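You operate a simulated robot arm through the tools that you are given. There is no shell and no other tool.

You run a simulated robot arm. Do the job below in one go: nothing can be reset, and whatever is moved stays where it is left.

Task
Tension the chain till the slack gauge shows 4 MM, then crank one turn.
Fine: free the lock for the knob, lock it again before you crank.

It is judged by the outcome, as a careful person would: the job done as asked, and still so three seconds after it is handed in. It fails if anything else is knocked over, pushed out of place, dropped, spilled or broken.

Robot
A 7-joint arm with a fingered hand, fixed in place. Base frame: the origin is on the floor under the middle of its stand, x ahead of it, y to its left, z up; the work surface is at about z = 82. Readings come in cm, rad, newtons and seconds.
With the tool pointing down near the work surface it reaches from about 32 to 82 cm from the base axis. Its first joint turns from -2.007 to 2.007 rad. Payload 5 kg.
The TCP is the grasp point between the finger pads, 3.2 cm short of the fingertips. In the tool frame z runs along the fingers and y along their closing line. The gripper opens to 16 cm; its body begins 8.9 cm behind the TCP. The gripper is a hand of 4 fingers: y runs from the thumb to the fingers, the wrist lies at [0, 0, -26.7] in the tool frame, and closing takes about 1.5 s.
Orientation is that of the tool frame in the base frame, as a unit quaternion [x, y, z, w]. With the fingers straight down and closing along the base's y, the tool's x points along the base's -x, its y along +y and its z along -z.

Tools
- The arm moves only by the tool drive_tool. Its argument "targets" is a list of rows, each a list of 6 numbers: the shift along the base's x, y, z in cm, then the turn, a rotation vector about the base's x, y, z in degrees. In form: [[dx, dy, dz, rx, ry, rz], ...]. A call has 1 to 20 rows; each row is the pose to reach, as a shift and turn from the pose commanded when the call began. "jaw" is the opening, from 0 (shut) to 1 (fully open), set as the call begins (left out, the last holds). Rows are played at 5 a second. More than 5 cm and 0.15 rad between two rows, or a gripper value outside its range, and nothing of the call is played. Where a pose cannot be reached the arm comes as near as it can. A force on the tool above 90 N (or 10 N above the force at the start of the call, whichever is more), or a blocked arm, ends the call early, and 0.2 s more pass. Each finger travels about 10.8 cm/s and halts on what it meets, pressing with about 25 N; the grip force reading is that of the motor and also rises with nothing between the fingers. The clock runs only during rows and for 0.2 s after the last one: add rows that repeat a pose to give the fingers time. It gives the time, the measured TCP pose, the force on the tool (base axes), the opening and the grip force at its end, in the units of the frame above (readings bear some noise), with the torque about the TCP (base axes, N m) and any sound that the robot's microphone picked up.
- Cameras (640 x 400 px; columns grow to the right, rows downward): "scene" is fixed at [22.03, -49.89, 147.36]; the picture's right is [0.98, -0.22, 0.00], its down [-0.10, -0.43, -0.90] and it looks along [0.20, 0.88, -0.44] (base axes); focal length 359 px, centre (320, 200). "wrist" rides on the gripper at [8, -0.4, -11.4] in the tool frame; the picture's right is [0.05, 1.00, 0.00], its down [-0.82, 0.04, -0.58] and it looks along [-0.58, 0.03, 0.82] (tool axes); focal length 265 px, centre (320, 200). There is no depth. A picture from a camera that has moved, and an enlarged one, comes with that camera's place and axes in the base frame and with its lens.
- snapshot(camera): a new picture of that camera. The clock stands still meanwhile.
- move_column(by): slides the trunk up (or, below 0, down) by that many cm; the arm rides with it, the base frame stays. It gives what a move gives, with no picture.
- finger_targets(finger1, finger2, finger3, thumb_bend): sets how far each is bent, from 0 (flat) to 1 (curled in); at 0.3 the hand is open as for a grip, at 0.7 the pads meet at the TCP. One left out holds its place. A second passes; each finger stops where it meets its share of the squeeze, and holds until it gets a number again. A gripper value or a shape takes the hand back. It gives what a move gives, with no picture; readings hold the bend of each and the force on the fingers (four entries, about 0 where the hand has none), thumb and palm.
- hand_shape(shape): the hand has 4 fingers and takes this shape, open, in about a second: jaw (thumb against the fingers, like two jaws); tri (thumb and two fingers); tip (a fingertip pinch); poke (one finger out to press); point (the index stretched); flat (the hand flat); cup (the hand cupped); fist (a fist). The gripper value then closes the fingers along that shape, each until it touches; the sizes above hold for jaw. It gives what a move gives, with no picture.
- inspect(camera, box): a new picture of the part [left, top, right, bottom] of that camera's present view, enlarged. The clock stands still meanwhile.
- close_job(): hands the job in; it is judged then, once.

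Nothing tells you positions but the pictures and the camera data. Unless the task says otherwise, let go and move clear before handing in.

The tools are called after ">>>" as a command line: name --pt "numbers of a row" for each row, then --argument value for the rest, lists and objects as JSON in quotes. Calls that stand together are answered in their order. drive_tool: Moves the arm, as the interface text tells. Its arguments: {"type":"object","properties":{"targets":{"type":"array","items":{"type":"array","items":{"type":"number"}}},"jaw":{"type":"number"}},"required":["targets"]} The other tools are called the same way: move_column (by) moves the trunk up or down; hand_shape (shape) gives the hand a shape; finger_targets (finger1, finger2, finger3, thumb_bend) moves the fingers one by one; snapshot (camera) takes a picture; inspect (camera, box) takes an enlarged picture of a part of a camera's view; close_job () hands the job in.

At the start:

```text
t: 0.0
tool_pos: [28.55, 55.37, 113.11]
ee_rot: [0.0, 1.0, 0.001, 0.0]
wrist_force: [-0.3, 0.8, -0.8]
torque: [0.02, 0.0, 0.0]
gripper_width: 15.99
grip_force: 0.0
shape: jaw
bend: [0.3, 0.3, 0.3, 0.3]
finger forces: [0.1, 0.0, 0.0, 0.0, 0.1, 0.1]
trunk travel left (down, up): [-90.0, 9.0]
```

scene: 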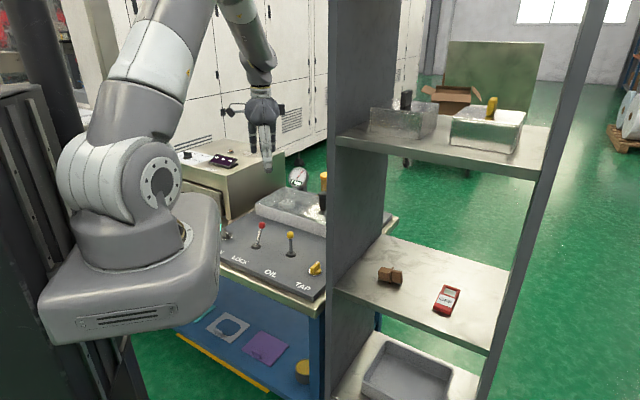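
wrist: 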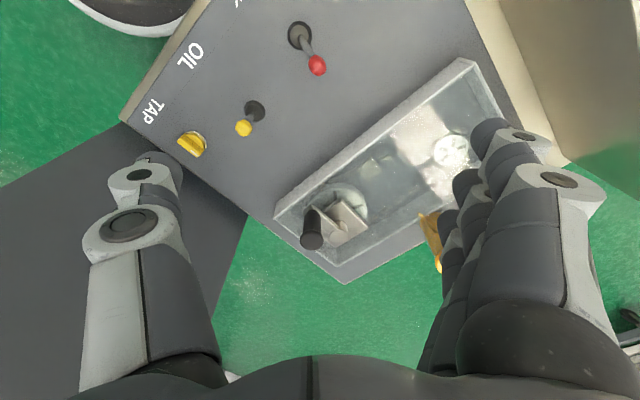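

I see a bench panel with LOCK, OIL and TAP controls, and behind them a glass-lidded case with a crank, a gauge and a yellow handle. I'll look closer before moving.

>>> inspect --camera "scene" --box '[200, 140, 420, 310]'

>>> inspect --camera "wrist" --box '[120, 0, 560, 290]'

>>> inspect --camera "scene" --box '[240, 150, 340, 230]'

```text
2.35 times, centred on (310, 225) of scene
camera zoom: at [22.03, -49.89, 147.36], right [0.98, -0.22, 0.0], down [-0.1, -0.43, -0.9], along [0.2, 0.88, -0.44], focal length 845 px, centre (344, 141)
```

zoom: 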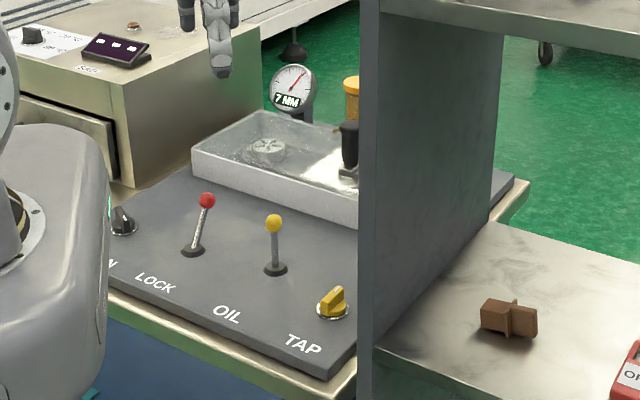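

```text
1.38 times, centred on (340, 145) of wrist
camera zoom: at [20.42, 54.91, 124.43], right [-0.05, 1.0, 0.0], down [0.82, 0.04, 0.58], along [0.58, 0.03, -0.82], focal length 366 px, centre (292, 276)
```

zoom: 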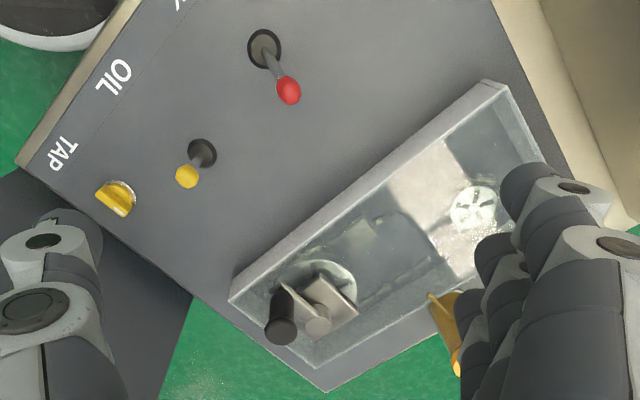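

```text
5.00 times, centred on (290, 190) of scene
camera zoom: at [22.03, -49.89, 147.36], right [0.98, -0.22, 0.0], down [-0.1, -0.43, -0.9], along [0.2, 0.88, -0.44], focal length 1796 px, centre (470, 250)
```

zoom: 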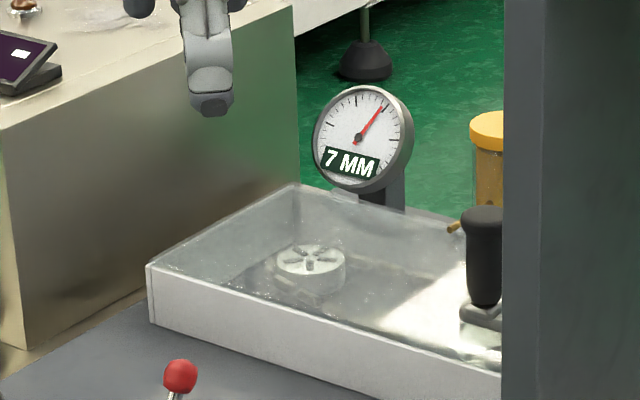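

The panel has LOCK and OIL levers, a TAP knob and a knob at the left end, probably TENSION, at about [14, 60, 83]. The slack gauge reads 7 MM and the crank handle stands at about [47, 55, 97]. I'll back off and turn the wrist in line with the bench to see the left knob and the label.

>>> drive_tool --pt "-2.5 -1.2 1 0 0 5.75" --pt "-5 -2.4 2 0 0 11.5" --pt "-7.5 -3.6 3 0 0 17.25" --pt "-10 -4.8 4 0 0 23" --pt "-12.5 -6 4 0 0 28.75" --pt "-15 -7.2 4 0 0 34.5" --pt "-17.5 -8.4 4 0 0 40.25" --pt "-20 -9.4 4 0 0 46" --pt "-20 -9.4 4 0 0 46"

>>> snapshot --camera "wrist"

>>> snapshot --camera "scene"

```text
t: 2.0
tool_pos: [8.68, 45.95, 117.21]
ee_rot: [-0.39, 0.921, 0.0, 0.001]
wrist_force: [0.6, -0.3, 0.8]
torque: [0.01, 0.0, 0.01]
gripper_width: 15.98
grip_force: 0.0
shape: jaw
bend: [0.3, 0.3, 0.3, 0.3]
finger forces: [0.1, 0.1, 0.0, 0.0, 0.0, 0.1]
trunk travel left (down, up): [-90.0, 9.0]
```

```text
taken
camera wrist: at [3.22, 39.83, 128.52], right [-0.75, 0.66, 0.0], down [0.54, 0.62, 0.58], along [0.38, 0.44, -0.82], focal length 265 px, centre (320, 200)
```

wrist: 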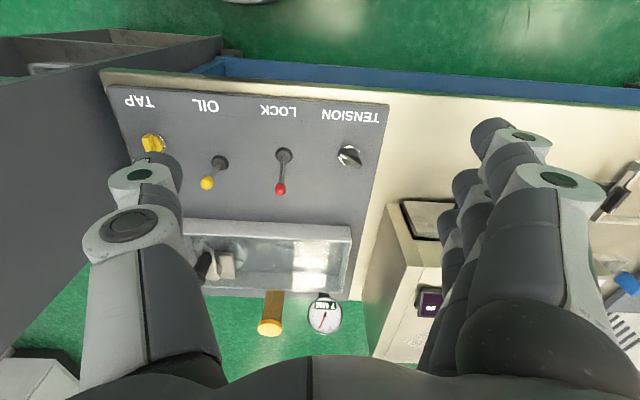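

```text
taken
```

scene: 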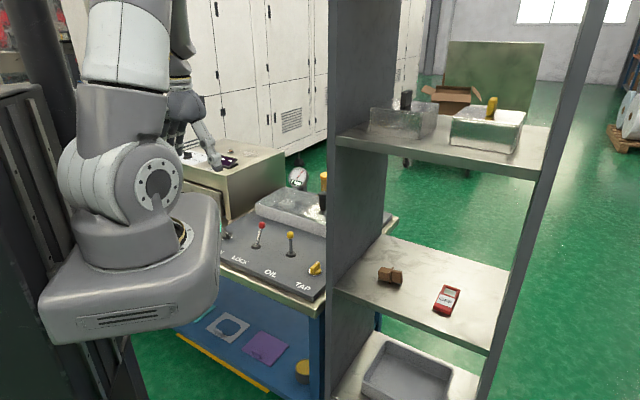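

The knob at the left end is labelled TENSION, next to LOCK, OIL and TAP. I'll zoom in on the controls, the crank and the gauge.

>>> inspect --camera "wrist" --box '[240, 90, 400, 210]'

>>> inspect --camera "wrist" --box '[120, 90, 280, 210]'

>>> inspect --camera "wrist" --box '[180, 210, 370, 350]'

```text
3.33 times, centred on (320, 150) of wrist
camera zoom: at [3.22, 39.83, 128.52], right [-0.75, 0.66, 0.0], down [0.54, 0.62, 0.58], along [0.38, 0.44, -0.82], focal length 885 px, centre (320, 367)
```

zoom: 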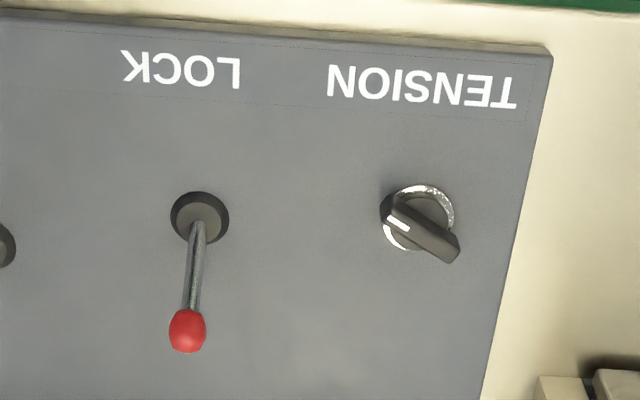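

```text
3.33 times, centred on (200, 150) of wrist
camera zoom: at [3.22, 39.83, 128.52], right [-0.75, 0.66, 0.0], down [0.54, 0.62, 0.58], along [0.38, 0.44, -0.82], focal length 885 px, centre (720, 367)
```

zoom: 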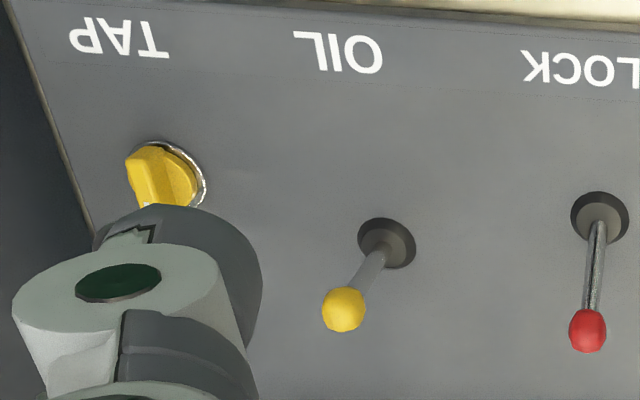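

```text
2.86 times, centred on (275, 280) of wrist
camera zoom: at [3.22, 39.83, 128.52], right [-0.75, 0.66, 0.0], down [0.54, 0.62, 0.58], along [0.38, 0.44, -0.82], focal length 758 px, centre (449, -29)
```

zoom: 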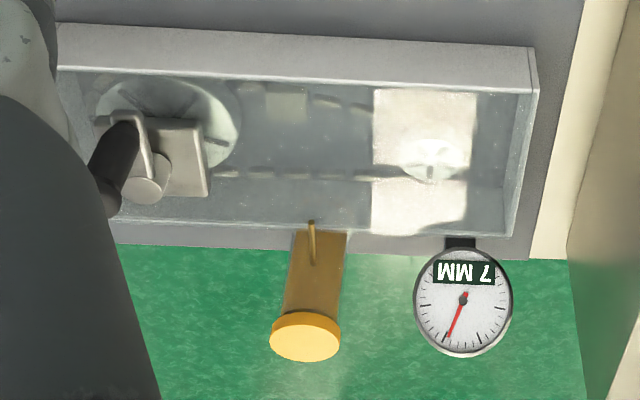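

All four controls are in view; the bench is yawed 45°, the LOCK lever leans back at [25.8, 55, 88] and the TENSION bar knob is near [13.6, 60.5]. Before touching anything I'll close the hand in free air to learn its geometry.

>>> drive_tool --pt "0 0 0 0 0 0" --pt "0 0 0 0 0 0" --pt "0 0 0 0 0 0" --pt "0 0 0 0 0 0" --pt "0 0 0 0 0 0" --pt "0 0 0 0 0 0" --pt "0 0 0 0 0 0" --jaw 0.15

>>> snapshot --camera "wrist"

>>> inspect --camera "scene" --box '[140, 60, 300, 180]'

```text
t: 3.6
tool_pos: [8.71, 45.91, 117.25]
ee_rot: [-0.391, 0.92, 0.0, 0.0]
wrist_force: [-0.1, 0.5, 0.6]
torque: [-0.01, -0.01, 0.01]
gripper_width: 2.48
grip_force: 0.1
shape: jaw
bend: [0.72, 0.72, 0.72, 0.7]
finger forces: [0.1, 0.0, 0.0, 0.0, 0.0, 0.1]
trunk travel left (down, up): [-90.0, 9.0]
```

```text
taken
camera wrist: at [3.19, 39.82, 128.53], right [-0.75, 0.66, 0.0], down [0.54, 0.62, 0.58], along [0.38, 0.44, -0.82], focal length 265 px, centre (320, 200)
```

wrist: 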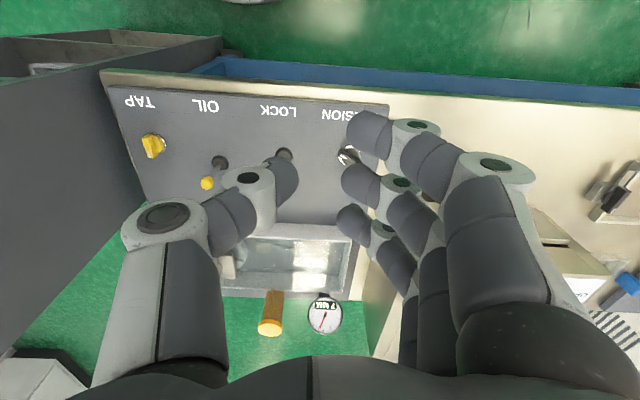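

```text
3.33 times, centred on (220, 120) of scene
camera zoom: at [22.03, -49.89, 147.36], right [0.98, -0.22, 0.0], down [-0.1, -0.43, -0.9], along [0.2, 0.88, -0.44], focal length 1197 px, centre (653, 467)
```

zoom: 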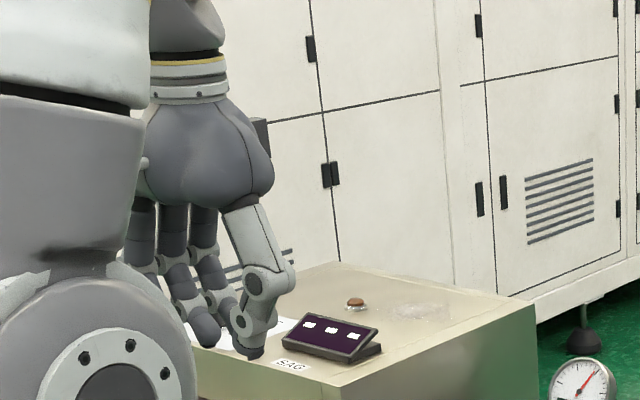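

In jaw shape the thumb opposes the middle of three curled fingers. I'll look at the other pinch shapes, and at the small "SAG" panel on the cabinet.

>>> hand_shape --shape "tip"

>>> snapshot --camera "wrist"

>>> drive_tool --pt "0 0 0 0 0 0" --pt "0 0 0 0 0 0" --pt "0 0 0 0 0 0" --pt "0 0 0 0 0 0" --pt "0 0 0 0 0 0" --pt "0 0 0 0 0 0" --pt "0 0 0 0 0 0" --jaw 0.1

>>> snapshot --camera "wrist"

>>> inspect --camera "scene" --box '[140, 90, 260, 180]'

```text
t: 4.5
tool_pos: [8.59, 46.0, 117.31]
ee_rot: [-0.391, 0.92, 0.0, 0.0]
wrist_force: [-0.4, 0.2, -0.6]
torque: [0.0, 0.02, 0.0]
gripper_width: 16.0
grip_force: 0.0
shape: tip
bend: [0.01, 0.3, 0.01, 0.3]
finger forces: [0.0, 0.0, 0.1, 0.0, 0.0, 0.0]
trunk travel left (down, up): [-90.0, 9.0]
```

```text
taken
camera wrist: at [3.19, 39.82, 128.53], right [-0.75, 0.66, 0.0], down [0.54, 0.62, 0.58], along [0.38, 0.44, -0.82], focal length 265 px, centre (320, 200)
```

wrist: 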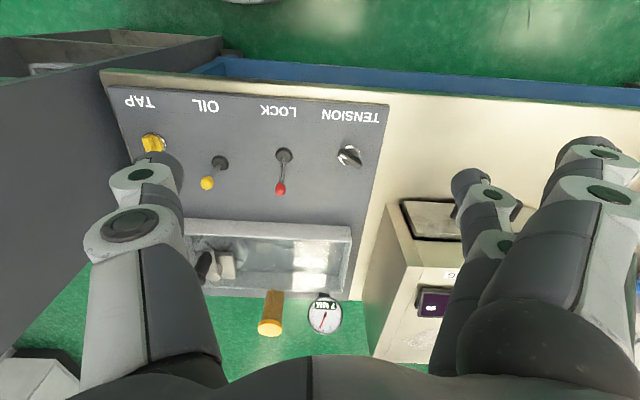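

```text
t: 6.1
tool_pos: [8.68, 45.93, 117.3]
ee_rot: [-0.391, 0.921, 0.001, 0.0]
wrist_force: [0.3, -0.6, -0.1]
torque: [-0.01, 0.03, 0.02]
gripper_width: 1.64
grip_force: 0.1
shape: tip
bend: [0.01, 0.72, 0.01, 0.7]
finger forces: [0.1, 0.0, 0.0, 0.1, 0.1, 0.0]
trunk travel left (down, up): [-90.0, 9.0]
```

```text
taken
camera wrist: at [3.19, 39.82, 128.53], right [-0.75, 0.66, 0.0], down [0.54, 0.62, 0.58], along [0.38, 0.44, -0.82], focal length 265 px, centre (320, 200)
```

wrist: 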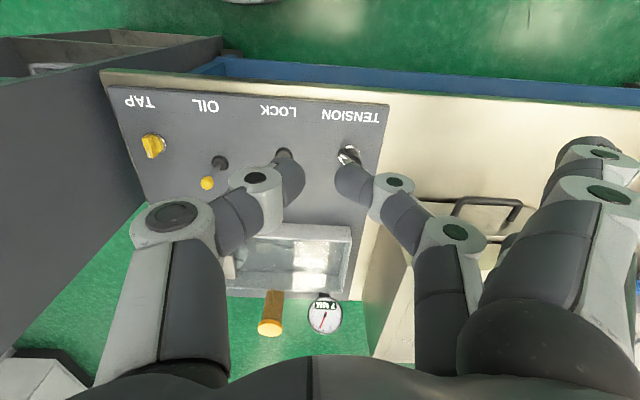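

```text
4.44 times, centred on (200, 135) of scene
camera zoom: at [22.03, -49.89, 147.36], right [0.98, -0.22, 0.0], down [-0.1, -0.43, -0.9], along [0.2, 0.88, -0.44], focal length 1596 px, centre (853, 489)
```

zoom: 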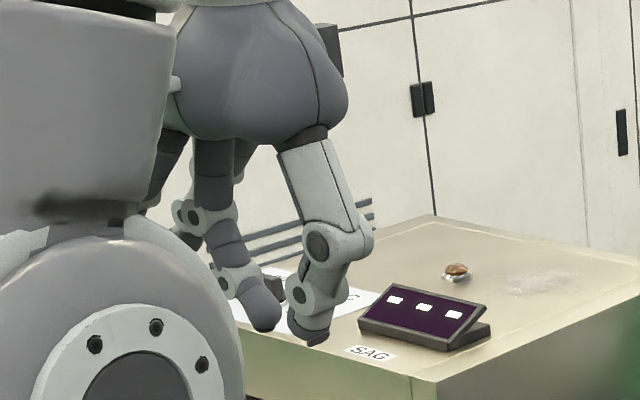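

Jaw shape suits both the lever and the bar knob. I'll reopen it and go above the red LOCK ball at about [25.85, 55.0], keeping the hand in line with the bench.

>>> hand_shape --shape "jaw"

>>> drive_tool --pt "2.45 1.3 -0.5 0 0 -1" --pt "4.9 2.6 -1.5 0 0 -1" --pt "7.35 3.9 -3 0 0 -1" --pt "9.8 5.2 -5 0 0 -1" --pt "12.25 6.5 -7 0 0 -1" --pt "14.7 7.8 -9 0 0 -1" --pt "17.17 9.07 -11 0 0 -1" --pt "17.17 9.07 -13 0 0 -1" --pt "17.17 9.07 -13 0 0 -1" --jaw 0.4

>>> snapshot --camera "wrist"

>>> snapshot --camera "scene"

```text
t: 7.0
tool_pos: [8.62, 45.79, 117.33]
ee_rot: [-0.39, 0.921, 0.0, 0.0]
wrist_force: [0.2, 0.1, -0.6]
torque: [-0.02, 0.0, -0.01]
gripper_width: 16.0
grip_force: 0.1
shape: jaw
bend: [0.3, 0.3, 0.3, 0.3]
finger forces: [0.0, 0.1, 0.0, 0.1, 0.0, 0.0]
trunk travel left (down, up): [-90.0, 9.0]
```

```text
t: 9.0
tool_pos: [25.85, 54.9, 103.99]
ee_rot: [-0.383, 0.924, 0.001, 0.0]
wrist_force: [0.5, -0.4, -0.7]
torque: [-0.01, 0.02, 0.02]
gripper_width: 6.45
grip_force: 0.2
shape: jaw
bend: [0.73, 0.73, 0.73, 0.7]
finger forces: [0.0, 0.0, 0.1, 0.0, 0.0, 0.0]
trunk travel left (down, up): [-90.0, 9.0]
```

```text
taken
camera wrist: at [20.26, 49.01, 115.28], right [-0.74, 0.67, 0.0], down [0.55, 0.61, 0.58], along [0.39, 0.43, -0.82], focal length 265 px, centre (320, 200)
```

wrist: 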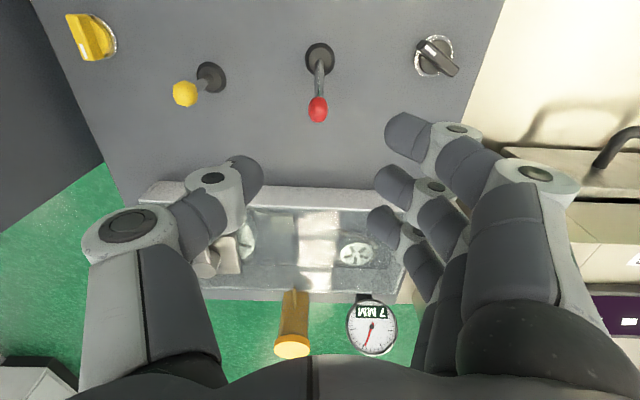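

```text
taken
```

scene: 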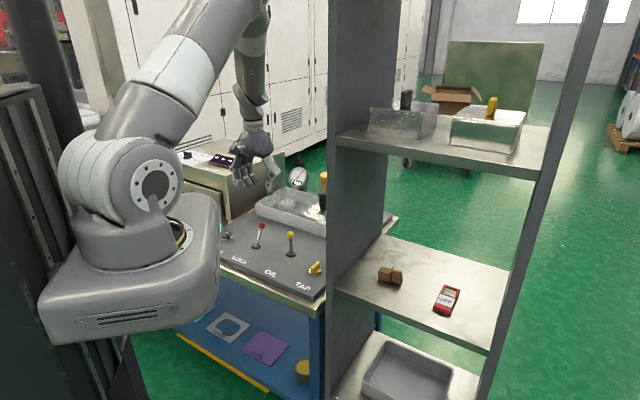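

The hand sits right above the LOCK ball, with the gap centred on it. I'll go down until the ball is between the pads.

>>> drive_tool --pt "0 0 -3 0 0 0" --pt "0 0 -6 0 0 0" --pt "0 0 -9 0 0 0" --pt "0 0 -11 0 0 0" --pt "0 0 -13 0 0 0" --pt "0 0 -14.5 0 0 0" --pt "0 0 -15.5 0 0 0" --pt "0 0 -15.5 0 0 0" --jaw 0.4

>>> snapshot --camera "wrist"

>>> inspect --camera "scene" --box '[200, 150, 340, 290]'

```text
t: 10.8
tool_pos: [25.77, 55.01, 88.77]
ee_rot: [-0.383, 0.924, 0.0, 0.0]
wrist_force: [-0.3, 0.7, 0.3]
torque: [0.0, 0.01, -0.01]
gripper_width: 6.47
grip_force: 0.0
shape: jaw
bend: [0.73, 0.73, 0.73, 0.7]
finger forces: [0.0, 0.0, 0.1, 0.1, 0.0, 0.0]
trunk travel left (down, up): [-90.0, 9.0]
```

```text
taken
camera wrist: at [20.21, 49.0, 99.97], right [-0.74, 0.67, 0.0], down [0.55, 0.61, 0.58], along [0.39, 0.43, -0.82], focal length 265 px, centre (320, 200)
```

wrist: 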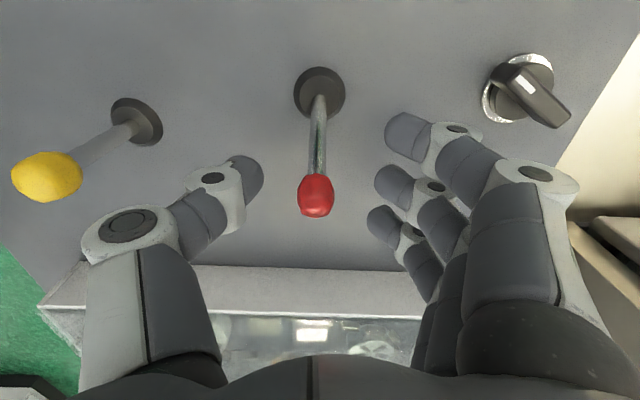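

```text
2.86 times, centred on (270, 220) of scene
camera zoom: at [22.03, -49.89, 147.36], right [0.98, -0.22, 0.0], down [-0.1, -0.43, -0.9], along [0.2, 0.88, -0.44], focal length 1026 px, centre (463, 143)
```

zoom: 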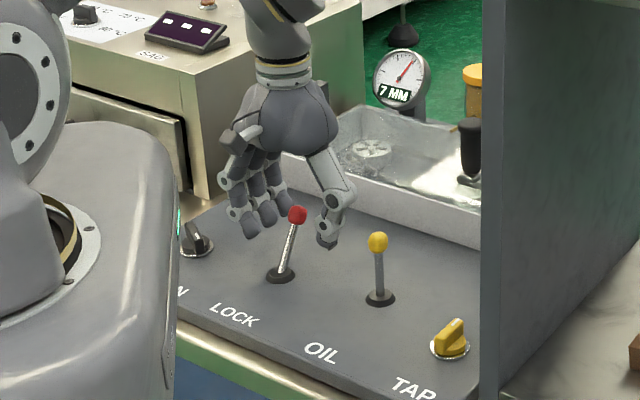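

The red ball is exactly between thumb and middle finger. I'll close on it.

>>> drive_tool --pt "0 0 0 0 0 0" --pt "0 0 0 0 0 0" --pt "0 0 0 0 0 0" --pt "0 0 0 0 0 0" --pt "0 0 0 0 0 0" --pt "0 0 0 0 0 0" --jaw 0.08

>>> snapshot --camera "wrist"

```text
t: 12.2
tool_pos: [26.0, 54.82, 88.63]
ee_rot: [-0.382, 0.924, -0.001, -0.001]
wrist_force: [11.9, -13.0, -3.9]
torque: [-0.22, -0.19, 0.03]
gripper_width: 0.26
grip_force: 24.9
shape: jaw
bend: [0.69, 0.71, 0.69, 0.7]
finger forces: [0.1, 8.6, 0.1, 0.1, 26.4, 0.0]
trunk travel left (down, up): [-90.0, 9.0]
```

```text
taken
camera wrist: at [20.35, 48.86, 99.96], right [-0.74, 0.67, 0.0], down [0.55, 0.61, 0.58], along [0.39, 0.43, -0.82], focal length 265 px, centre (320, 200)
```

wrist: 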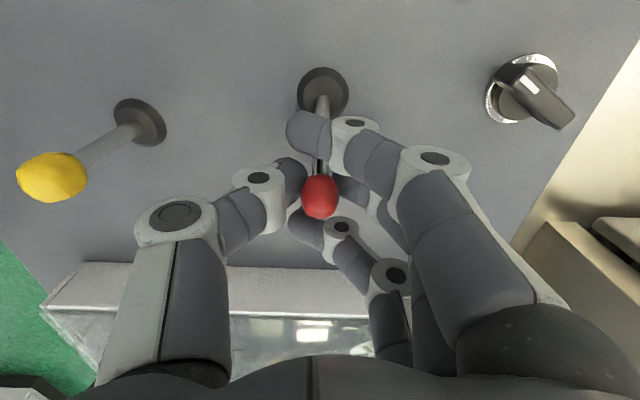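

The ball is caged: thumb and middle finger on its sides, the outer fingers in front and behind. I'll pull it along its arc towards the operator side and watch force and sound.

>>> drive_tool --pt "-0.34 -0.34 0.27 0 0 0" --pt "-0.67 -0.67 0.54 0 0 0" --pt "-1.08 -1.08 0.77 0 0 0" --pt "-1.48 -1.48 0.96 0 0 0" --pt "-1.9 -1.9 1.08 0 0 0" --pt "-2.33 -2.33 1.17 0 0 0" --pt "-2.76 -2.76 1.2 0 0 0" --jaw 0.1

>>> snapshot --camera "wrist"

```text
t: 13.8
tool_pos: [23.01, 52.22, 89.9]
ee_rot: [-0.383, 0.924, 0.0, 0.0]
wrist_force: [0.5, -1.3, -0.8]
torque: [-0.01, 0.0, 0.0]
gripper_width: 1.64
grip_force: 0.1
shape: jaw
bend: [0.72, 0.72, 0.72, 0.7]
finger forces: [0.0, 0.0, 0.1, 0.0, 1.4, 0.0]
trunk travel left (down, up): [-90.0, 9.0]
```

```text
taken
camera wrist: at [17.46, 46.17, 101.18], right [-0.74, 0.67, 0.0], down [0.55, 0.61, 0.58], along [0.39, 0.43, -0.82], focal length 265 px, centre (320, 200)
```

wrist: 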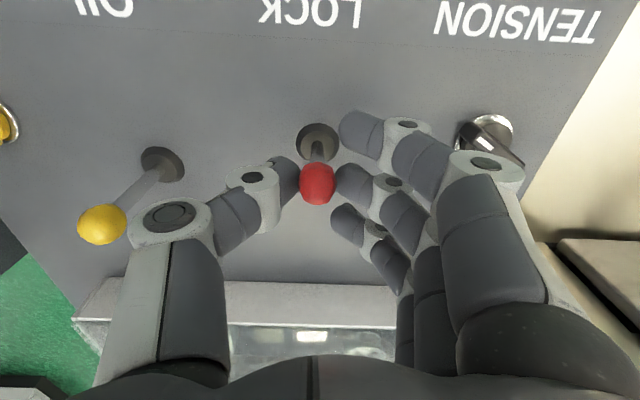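

The lever is now upright. I'll squeeze a little more and keep pulling it forward.

>>> drive_tool --pt "0 0 0 0 0 0" --pt "0 0 0 0 0 0" --pt "-0.43 -0.43 -0.03 0 0 0" --pt "-0.86 -0.86 -0.11 0 0 0" --pt "-1.28 -1.28 -0.24 0 0 0" --pt "-1.69 -1.69 -0.42 0 0 0" --pt "-2.09 -2.09 -0.66 0 0 0" --pt "-2.47 -2.47 -0.94 0 0 0" --pt "-2.76 -2.76 -1.2 0 0 0" --jaw 0.07

>>> snapshot --camera "wrist"

>>> inspect --camera "scene" --box '[200, 150, 340, 290]'

```text
t: 15.8
tool_pos: [20.53, 49.67, 88.64]
ee_rot: [-0.382, 0.924, 0.0, -0.001]
wrist_force: [32.1, 7.7, 9.6]
torque: [0.09, -0.64, 0.05]
gripper_width: 0.35
grip_force: 24.6
shape: jaw
bend: [0.68, 0.71, 0.68, 0.71]
finger forces: [0.0, 11.9, 0.0, 0.1, 28.7, 0.0]
trunk travel left (down, up): [-90.0, 9.0]
```

```text
taken
camera wrist: at [15.08, 43.54, 99.89], right [-0.74, 0.67, 0.0], down [0.55, 0.6, 0.58], along [0.39, 0.43, -0.82], focal length 265 px, centre (320, 200)
```

wrist: 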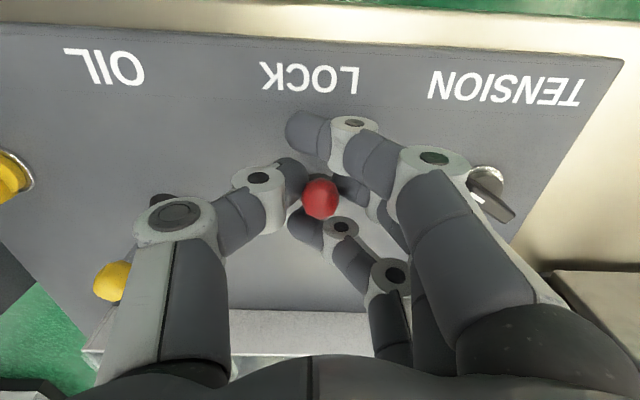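

```text
2.86 times, centred on (270, 220) of scene
camera zoom: at [22.03, -49.89, 147.36], right [0.98, -0.22, 0.0], down [-0.1, -0.43, -0.9], along [0.2, 0.88, -0.44], focal length 1026 px, centre (463, 143)
```

zoom: 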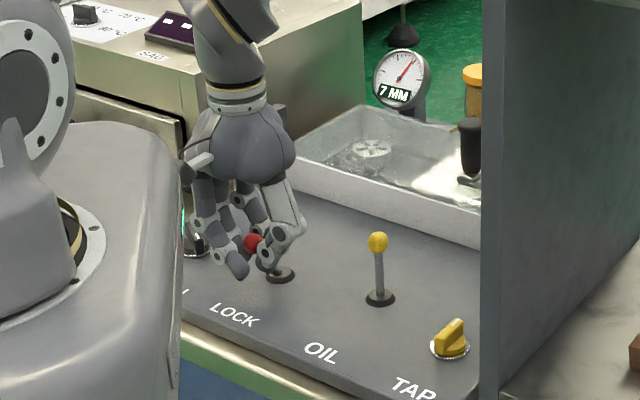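

The lever met about 28 N at the front end, so it is likely at its stop. I'll release it, rise straight up and look.

>>> drive_tool --pt "0.15 0.15 0 0 0 0" --pt "0.15 0.15 0 0 0 0" --pt "0.15 0.15 0 0 0 0" --pt "0.15 0.15 0 0 0 0" --pt "0.15 0.15 0 0 0 0" --pt "0.15 0.15 0 0 0 0" --pt "0.15 0.15 2 0 0 0" --pt "0.15 0.15 5 0 0 0" --pt "0.15 0.15 9 0 0 0" --pt "0.15 0.15 13 0 0 0" --pt "0.15 0.15 13 0 0 0" --jaw 0.4

>>> snapshot --camera "wrist"

>>> inspect --camera "scene" --box '[200, 150, 340, 290]'

```text
t: 18.2
tool_pos: [20.38, 49.92, 101.56]
ee_rot: [-0.382, 0.924, -0.001, -0.001]
wrist_force: [-0.4, -0.3, -0.3]
torque: [-0.02, 0.0, 0.0]
gripper_width: 6.37
grip_force: 0.0
shape: jaw
bend: [0.73, 0.73, 0.73, 0.7]
finger forces: [0.0, 0.1, 0.0, 0.1, 0.0, 0.0]
trunk travel left (down, up): [-90.0, 9.0]
```

```text
taken
camera wrist: at [14.9, 43.87, 112.87], right [-0.74, 0.67, 0.0], down [0.55, 0.61, 0.58], along [0.39, 0.43, -0.82], focal length 265 px, centre (320, 200)
```

wrist: 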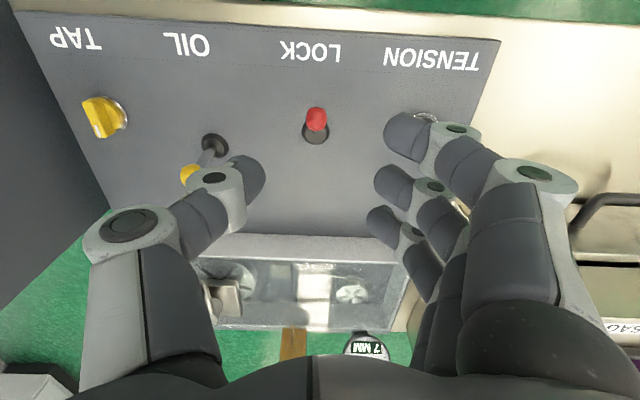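

```text
2.86 times, centred on (270, 220) of scene
camera zoom: at [22.03, -49.89, 147.36], right [0.98, -0.22, 0.0], down [-0.1, -0.43, -0.9], along [0.2, 0.88, -0.44], focal length 1026 px, centre (463, 143)
```

zoom: 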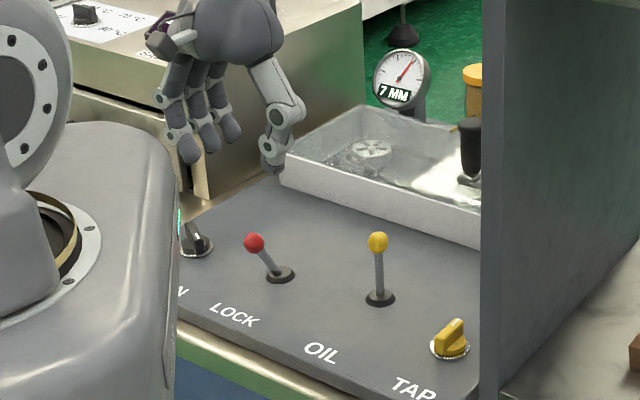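

LOCK now leans forward and stays there, so it should be free. Next I'll rise over the TENSION knob, turn the wrist so the jaws close across its bar, and check clearance to the cabinet.

>>> drive_tool --pt "-0.5 0 3 0 0 5" --pt "-1.5 1 6 0 0 12" --pt "-2.5 2.5 9 0 0 19" --pt "-3.5 4 12 0 0 26" --pt "-4.5 5.5 13 0 0 33" --pt "-5.5 7 13 0 0 40" --pt "-6.2 8.5 13 0 0 47" --pt "-6.8 10 13 0 0 54" --pt "-6.8 10.5 13 0 0 55" --pt "-6.8 10.5 13 0 0 55" --jaw 0.4

>>> snapshot --camera "wrist"

>>> snapshot --camera "scene"

```text
t: 20.4
tool_pos: [13.6, 60.12, 114.71]
ee_rot: [0.766, -0.643, 0.0, -0.001]
wrist_force: [0.1, 0.0, -0.2]
torque: [-0.01, 0.0, 0.01]
gripper_width: 6.37
grip_force: 0.0
shape: jaw
bend: [0.73, 0.73, 0.73, 0.7]
finger forces: [0.1, 0.0, 0.0, 0.0, 0.1, 0.0]
trunk travel left (down, up): [-90.0, 9.0]
```

```text
taken
camera wrist: at [15.28, 52.24, 126.0], right [-0.97, -0.22, 0.0], down [-0.18, 0.8, 0.58], along [-0.13, 0.56, -0.82], focal length 265 px, centre (320, 200)
```

wrist: 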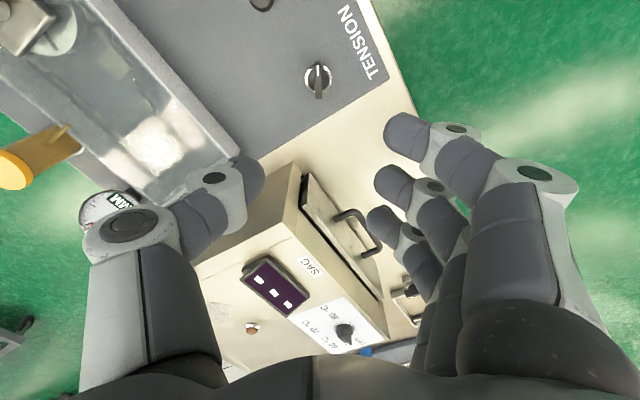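

```text
taken
```

scene: 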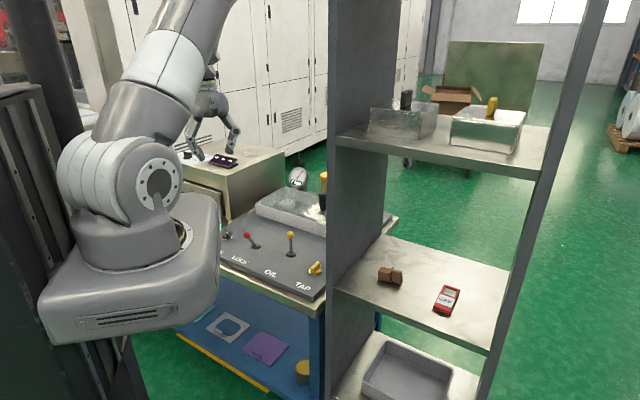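

>>> inspect --camera "wrist" --box '[240, 40, 400, 140]'

>>> inspect --camera "wrist" --box '[180, 140, 440, 360]'

```text
4.00 times, centred on (320, 90) of wrist
camera zoom: at [15.28, 52.24, 126.0], right [-0.97, -0.22, 0.0], down [-0.18, 0.8, 0.58], along [-0.13, 0.56, -0.82], focal length 1062 px, centre (320, 640)
```

zoom: 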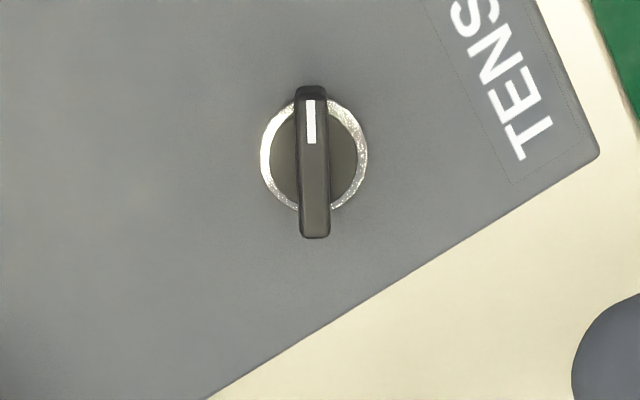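

```text
1.82 times, centred on (310, 250) of wrist
camera zoom: at [15.28, 52.24, 126.0], right [-0.97, -0.22, 0.0], down [-0.18, 0.8, 0.58], along [-0.13, 0.56, -0.82], focal length 483 px, centre (338, 109)
```

zoom: 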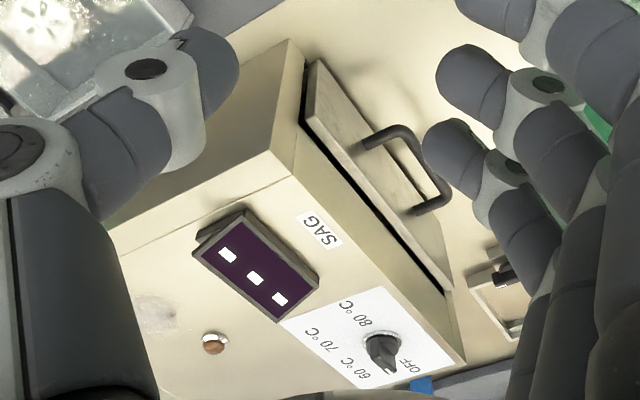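

The bar knob is aligned with the hand to within a few degrees (bar about 4.9 × 1.2 cm, top near z 84.7), and the cabinet corner is 15 cm away at [13, 75]. I'll turn 3.5° more and go down part way, then check.

>>> drive_tool --pt "0 0 -3 0 0 3.5" --pt "0 0 -6 0 0 3.5" --pt "0 0 -9 0 0 3.5" --pt "0 0 -12 0 0 3.5" --pt "0 0 -15 0 0 3.5" --pt "0 0 -18 0 0 3.5" --pt "0 0 -21 0 0 3.5" --pt "0 0 -23 0 0 3.5" --pt "0 0 -23 0 0 3.5" --jaw 0.35

>>> snapshot --camera "wrist"

>>> inspect --camera "scene" --box '[180, 130, 320, 270]'

```text
t: 22.4
tool_pos: [13.61, 60.2, 91.72]
ee_rot: [0.785, -0.619, 0.0, 0.0]
wrist_force: [-0.5, 0.4, -0.2]
torque: [-0.02, 0.02, 0.0]
gripper_width: 5.67
grip_force: 0.0
shape: jaw
bend: [0.73, 0.73, 0.73, 0.7]
finger forces: [0.0, 0.0, 0.0, 0.0, 0.1, 0.1]
trunk travel left (down, up): [-90.0, 9.0]
```

```text
taken
camera wrist: at [15.78, 52.42, 102.94], right [-0.96, -0.28, 0.0], down [-0.23, 0.78, 0.58], along [-0.16, 0.55, -0.82], focal length 265 px, centre (320, 200)
```

wrist: 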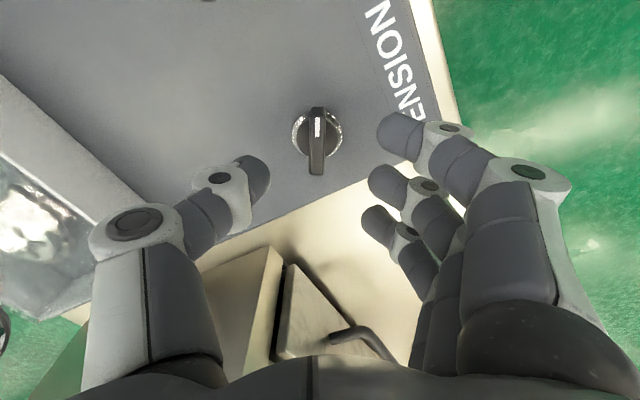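

```text
2.86 times, centred on (250, 200) of scene
camera zoom: at [22.03, -49.89, 147.36], right [0.98, -0.22, 0.0], down [-0.1, -0.43, -0.9], along [0.2, 0.88, -0.44], focal length 1026 px, centre (520, 200)
```

zoom: 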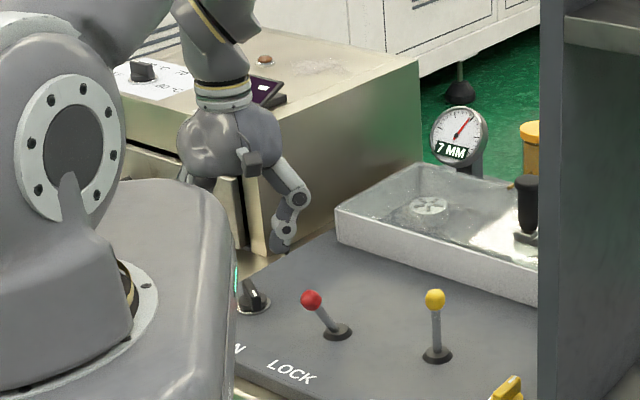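

The bar is aligned with the hand to within a degree. I'll lower the last centimetres in small steps with the jaws open.

>>> drive_tool --pt "0.1 -0.15 -1.5 0 0 0" --pt "0.1 -0.15 -3 0 0 0" --pt "0.1 -0.15 -4 0 0 0" --pt "0.1 -0.15 -4.6 0 0 0" --pt "0.1 -0.15 -4.6 0 0 0" --jaw 0.3

>>> snapshot --camera "wrist"

>>> inspect --camera "scene" --box '[190, 170, 290, 260]'

```text
t: 23.6
tool_pos: [13.63, 60.09, 87.17]
ee_rot: [0.785, -0.619, 0.0, 0.001]
wrist_force: [-0.4, 0.5, -0.1]
torque: [0.0, -0.03, 0.0]
gripper_width: 4.86
grip_force: 0.0
shape: jaw
bend: [0.73, 0.73, 0.73, 0.7]
finger forces: [0.0, 0.0, 0.0, 0.0, 0.1, 0.1]
trunk travel left (down, up): [-90.0, 9.0]
```

```text
taken
camera wrist: at [15.83, 52.25, 98.38], right [-0.96, -0.28, 0.0], down [-0.23, 0.78, 0.58], along [-0.16, 0.55, -0.82], focal length 265 px, centre (320, 200)
```

wrist: 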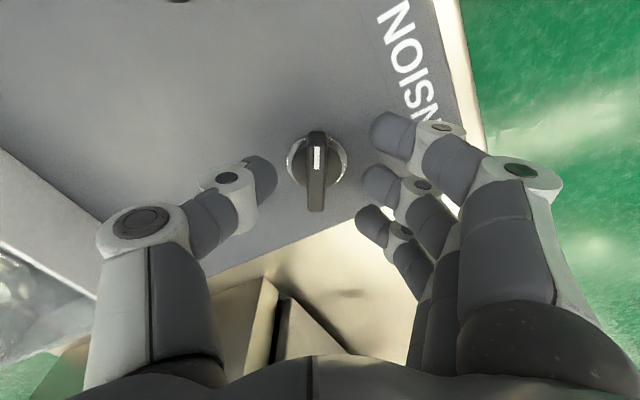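

```text
4.44 times, centred on (240, 215) of scene
camera zoom: at [22.03, -49.89, 147.36], right [0.98, -0.22, 0.0], down [-0.1, -0.43, -0.9], along [0.2, 0.88, -0.44], focal length 1596 px, centre (676, 133)
```

zoom: 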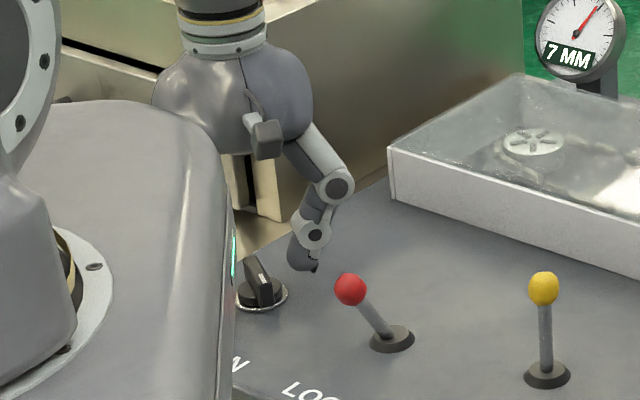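

The thumb tip is about 1.5 cm above the panel and the bar is between the jaws. I'll lower 0.7 cm more and close on the bar.

>>> drive_tool --pt "0.05 0 -0.35 0 0 0" --pt "0.05 0 -0.7 0 0 0" --pt "0.05 0 -0.7 0 0 0" --jaw 0.3

>>> drive_tool --pt "0 0 0 0 0 0" --pt "0 0 0 0 0 0" --pt "0 0 0 0 0 0" --pt "0 0 0 0 0 0" --pt "0 0 0 0 0 0" --pt "0 0 0 0 0 0" --jaw 0.0

>>> snapshot --camera "wrist"

```text
t: 24.4
tool_pos: [13.72, 59.94, 86.48]
ee_rot: [0.785, -0.619, 0.0, -0.001]
wrist_force: [0.0, -0.5, 0.4]
torque: [0.01, -0.01, -0.01]
gripper_width: 4.85
grip_force: 0.2
shape: jaw
bend: [0.73, 0.73, 0.73, 0.7]
finger forces: [0.0, 0.1, 0.1, 0.1, 0.0, 0.0]
trunk travel left (down, up): [-90.0, 9.0]
```

```text
t: 25.8
tool_pos: [13.81, 59.96, 86.3]
ee_rot: [0.785, -0.619, 0.001, 0.001]
wrist_force: [4.9, -0.1, -3.9]
torque: [-0.07, -0.05, -0.03]
gripper_width: 0.25
grip_force: 24.6
shape: jaw
bend: [0.69, 0.7, 0.71, 0.7]
finger forces: [1.5, 11.2, 6.1, 0.0, 22.5, 0.0]
trunk travel left (down, up): [-90.0, 9.0]
```

```text
taken
camera wrist: at [15.96, 52.26, 97.63], right [-0.96, -0.28, 0.0], down [-0.23, 0.78, 0.58], along [-0.16, 0.55, -0.82], focal length 265 px, centre (320, 200)
```

wrist: 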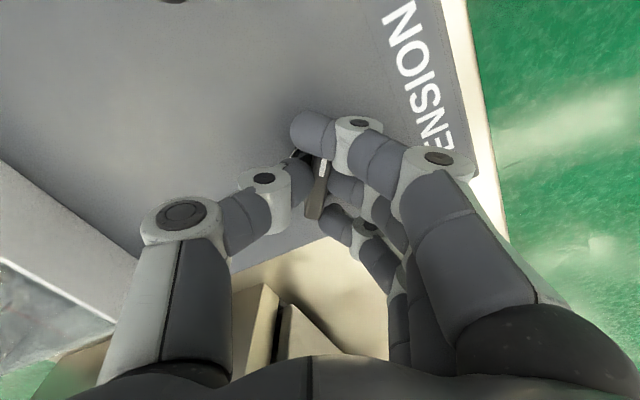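

The bar is gripped by all three fingers and the thumb. I'll try a small clockwise turn (12°) and see how the gauge reacts.

>>> drive_tool --pt "0 0 0 0 0 -3" --pt "0 0 0 0 0 -6" --pt "0 0 0 0 0 -9" --pt "0 0 0 0 0 -12" --pt "0 0 0 0 0 -12" --jaw 0.0

>>> snapshot --camera "wrist"

>>> inspect --camera "scene" --box '[270, 150, 330, 200]'

```text
t: 27.0
tool_pos: [13.77, 60.02, 86.34]
ee_rot: [0.716, -0.698, 0.0, -0.001]
wrist_force: [0.8, -2.1, -4.0]
torque: [-0.05, 0.09, 0.03]
gripper_width: 0.22
grip_force: 25.2
shape: jaw
bend: [0.69, 0.7, 0.7, 0.7]
finger forces: [1.6, 12.7, 6.9, 0.0, 20.7, 0.0]
trunk travel left (down, up): [-90.0, 9.0]
```

```text
taken
camera wrist: at [14.26, 51.96, 97.63], right [-1.0, -0.08, 0.0], down [-0.06, 0.81, 0.58], along [-0.05, 0.58, -0.82], focal length 265 px, centre (320, 200)
```

wrist: 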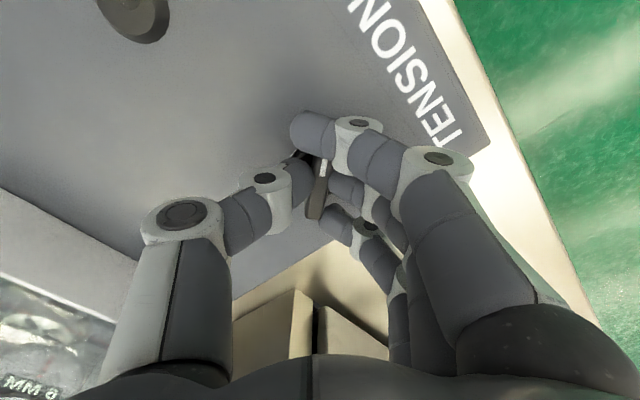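

```text
8.00 times, centred on (300, 175) of scene
camera zoom: at [22.03, -49.89, 147.36], right [0.98, -0.22, 0.0], down [-0.1, -0.43, -0.9], along [0.2, 0.88, -0.44], focal length 2873 px, centre (480, 400)
```

zoom: 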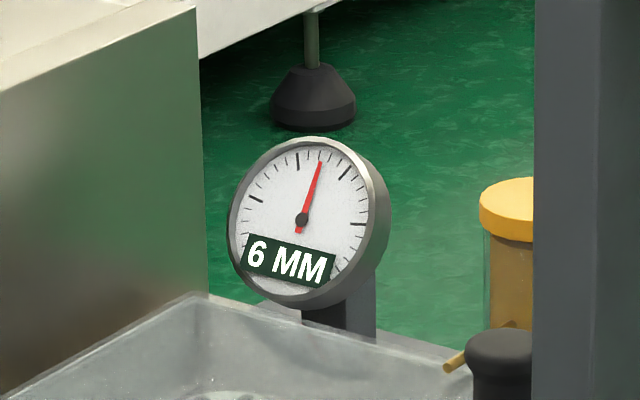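

Clockwise tightens: the gauge went from 7 to 6 MM. I'll continue by 12° and read again.

>>> drive_tool --pt "0 0 0 0 0 -3" --pt "0 0 0 0 0 -6" --pt "0 0 0 0 0 -9" --pt "0 0 0 0 0 -12" --pt "0 0 0 0 0 -12" --jaw 0.0

>>> inspect --camera "scene" --box '[285, 160, 315, 190]'

```text
t: 28.2
tool_pos: [13.7, 60.09, 86.41]
ee_rot: [-0.639, 0.769, 0.0, 0.001]
wrist_force: [-0.4, 2.2, -1.7]
torque: [0.07, 0.09, 0.02]
gripper_width: 0.19
grip_force: 25.4
shape: jaw
bend: [0.69, 0.7, 0.7, 0.7]
finger forces: [1.1, 13.5, 6.8, 0.0, 20.6, 0.0]
trunk travel left (down, up): [-90.0, 9.0]
```

```text
13.33 times, centred on (300, 175) of scene
camera zoom: at [22.03, -49.89, 147.36], right [0.98, -0.22, 0.0], down [-0.1, -0.43, -0.9], along [0.2, 0.88, -0.44], focal length 4789 px, centre (587, 533)
```

zoom: 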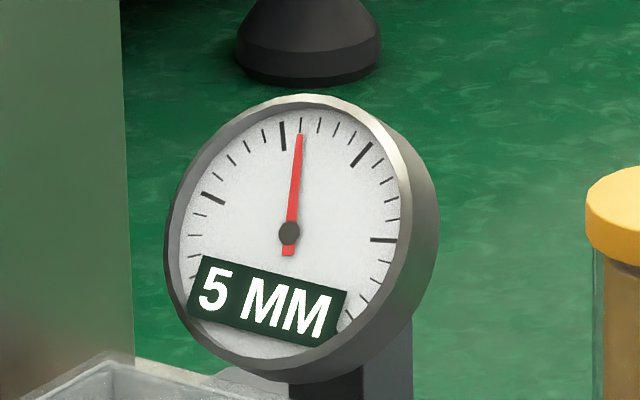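

It reads 5 MM and follows steadily. I'll go in 4° steps to find where it changes to 4.

>>> drive_tool --pt "0 0 0 0 0 -2" --pt "0 0 0 0 0 -4" --pt "0 0 0 0 0 -4" --jaw 0.0

>>> inspect --camera "scene" --box '[285, 160, 315, 190]'

```text
t: 29.0
tool_pos: [13.67, 59.96, 86.3]
ee_rot: [-0.612, 0.791, 0.0, 0.001]
wrist_force: [-2.2, -0.1, -0.1]
torque: [0.01, 0.15, 0.02]
gripper_width: 0.21
grip_force: 24.9
shape: jaw
bend: [0.69, 0.7, 0.7, 0.7]
finger forces: [1.2, 14.0, 7.5, 0.1, 20.5, 0.0]
trunk travel left (down, up): [-90.0, 9.0]
```

```text
13.33 times, centred on (300, 175) of scene
camera zoom: at [22.03, -49.89, 147.36], right [0.98, -0.22, 0.0], down [-0.1, -0.43, -0.9], along [0.2, 0.88, -0.44], focal length 4789 px, centre (587, 533)
```

zoom: 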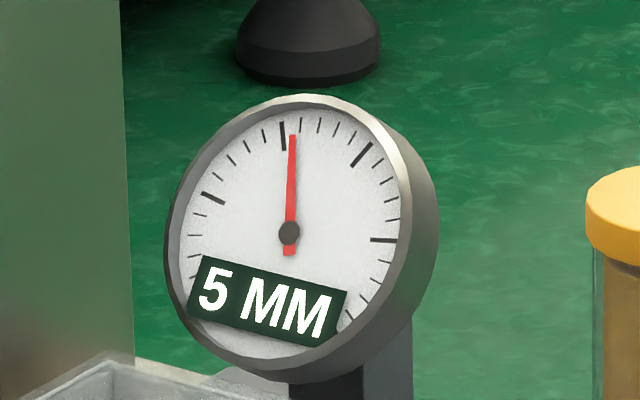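

>>> drive_tool --pt "0 0 0 0 0 -2" --pt "0 0 0 0 0 -4" --pt "0 0 0 0 0 -4" --jaw 0.0

>>> inspect --camera "scene" --box '[285, 160, 315, 190]'

```text
t: 29.8
tool_pos: [13.71, 60.04, 86.36]
ee_rot: [-0.584, 0.812, 0.0, 0.0]
wrist_force: [-3.4, -0.3, -1.8]
torque: [0.06, 0.17, 0.02]
gripper_width: 0.19
grip_force: 25.1
shape: jaw
bend: [0.69, 0.7, 0.7, 0.7]
finger forces: [1.0, 14.1, 7.7, 0.0, 19.7, 0.0]
trunk travel left (down, up): [-90.0, 9.0]
```

```text
13.33 times, centred on (300, 175) of scene
camera zoom: at [22.03, -49.89, 147.36], right [0.98, -0.22, 0.0], down [-0.1, -0.43, -0.9], along [0.2, 0.88, -0.44], focal length 4789 px, centre (587, 533)
```

zoom: 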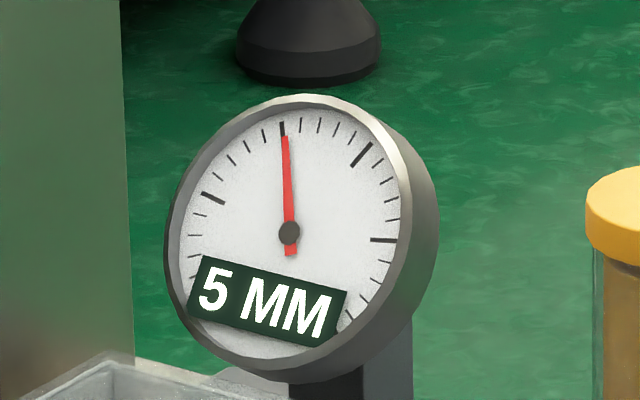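

The needle sits on the 5 mark (top of the scale), so each small division is about 0.5 mm and 4 is two divisions to its left, roughly 16° more. I'll turn 12° and then fine-tune.

>>> drive_tool --pt "0 0 0 0 0 -3" --pt "0 0 0 0 0 -6" --pt "0 0 0 0 0 -9" --pt "0 0 0 0 0 -12" --pt "0 0 0 0 0 -12" --jaw 0.0

>>> inspect --camera "scene" --box '[285, 160, 315, 190]'

>>> snapshot --camera "wrist"

```text
t: 31.0
tool_pos: [13.63, 60.09, 86.3]
ee_rot: [-0.497, 0.868, -0.001, 0.0]
wrist_force: [-5.6, -0.1, -3.0]
torque: [0.06, 0.28, 0.07]
gripper_width: 0.17
grip_force: 24.7
shape: jaw
bend: [0.69, 0.7, 0.7, 0.7]
finger forces: [1.5, 15.0, 8.5, 0.1, 18.6, 0.0]
trunk travel left (down, up): [-90.0, 9.0]
```

```text
13.33 times, centred on (300, 175) of scene
camera zoom: at [22.03, -49.89, 147.36], right [0.98, -0.22, 0.0], down [-0.1, -0.43, -0.9], along [0.2, 0.88, -0.44], focal length 4789 px, centre (587, 533)
```

zoom: 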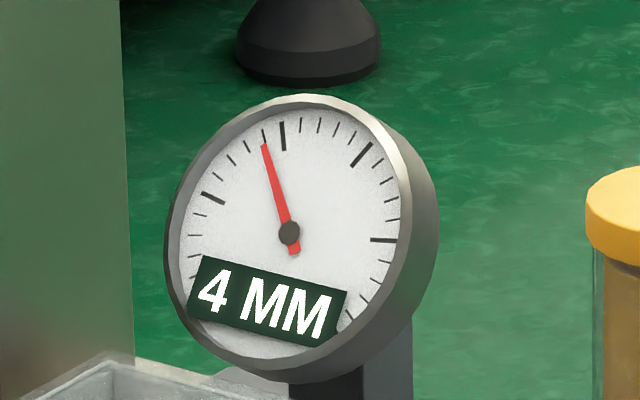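

```text
taken
camera wrist: at [9.81, 52.86, 97.62], right [-0.89, 0.46, 0.0], down [0.38, 0.72, 0.58], along [0.27, 0.51, -0.82], focal length 265 px, centre (320, 200)
```

wrist: 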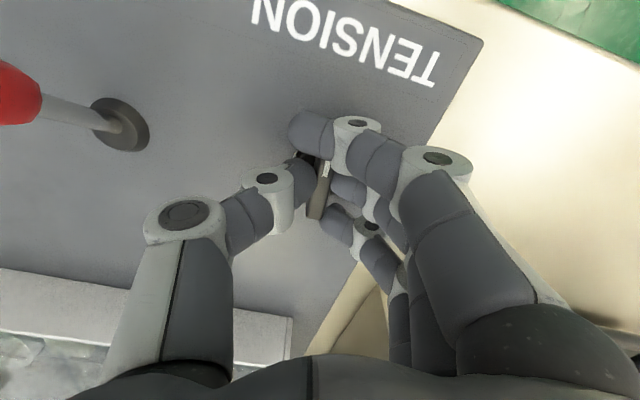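

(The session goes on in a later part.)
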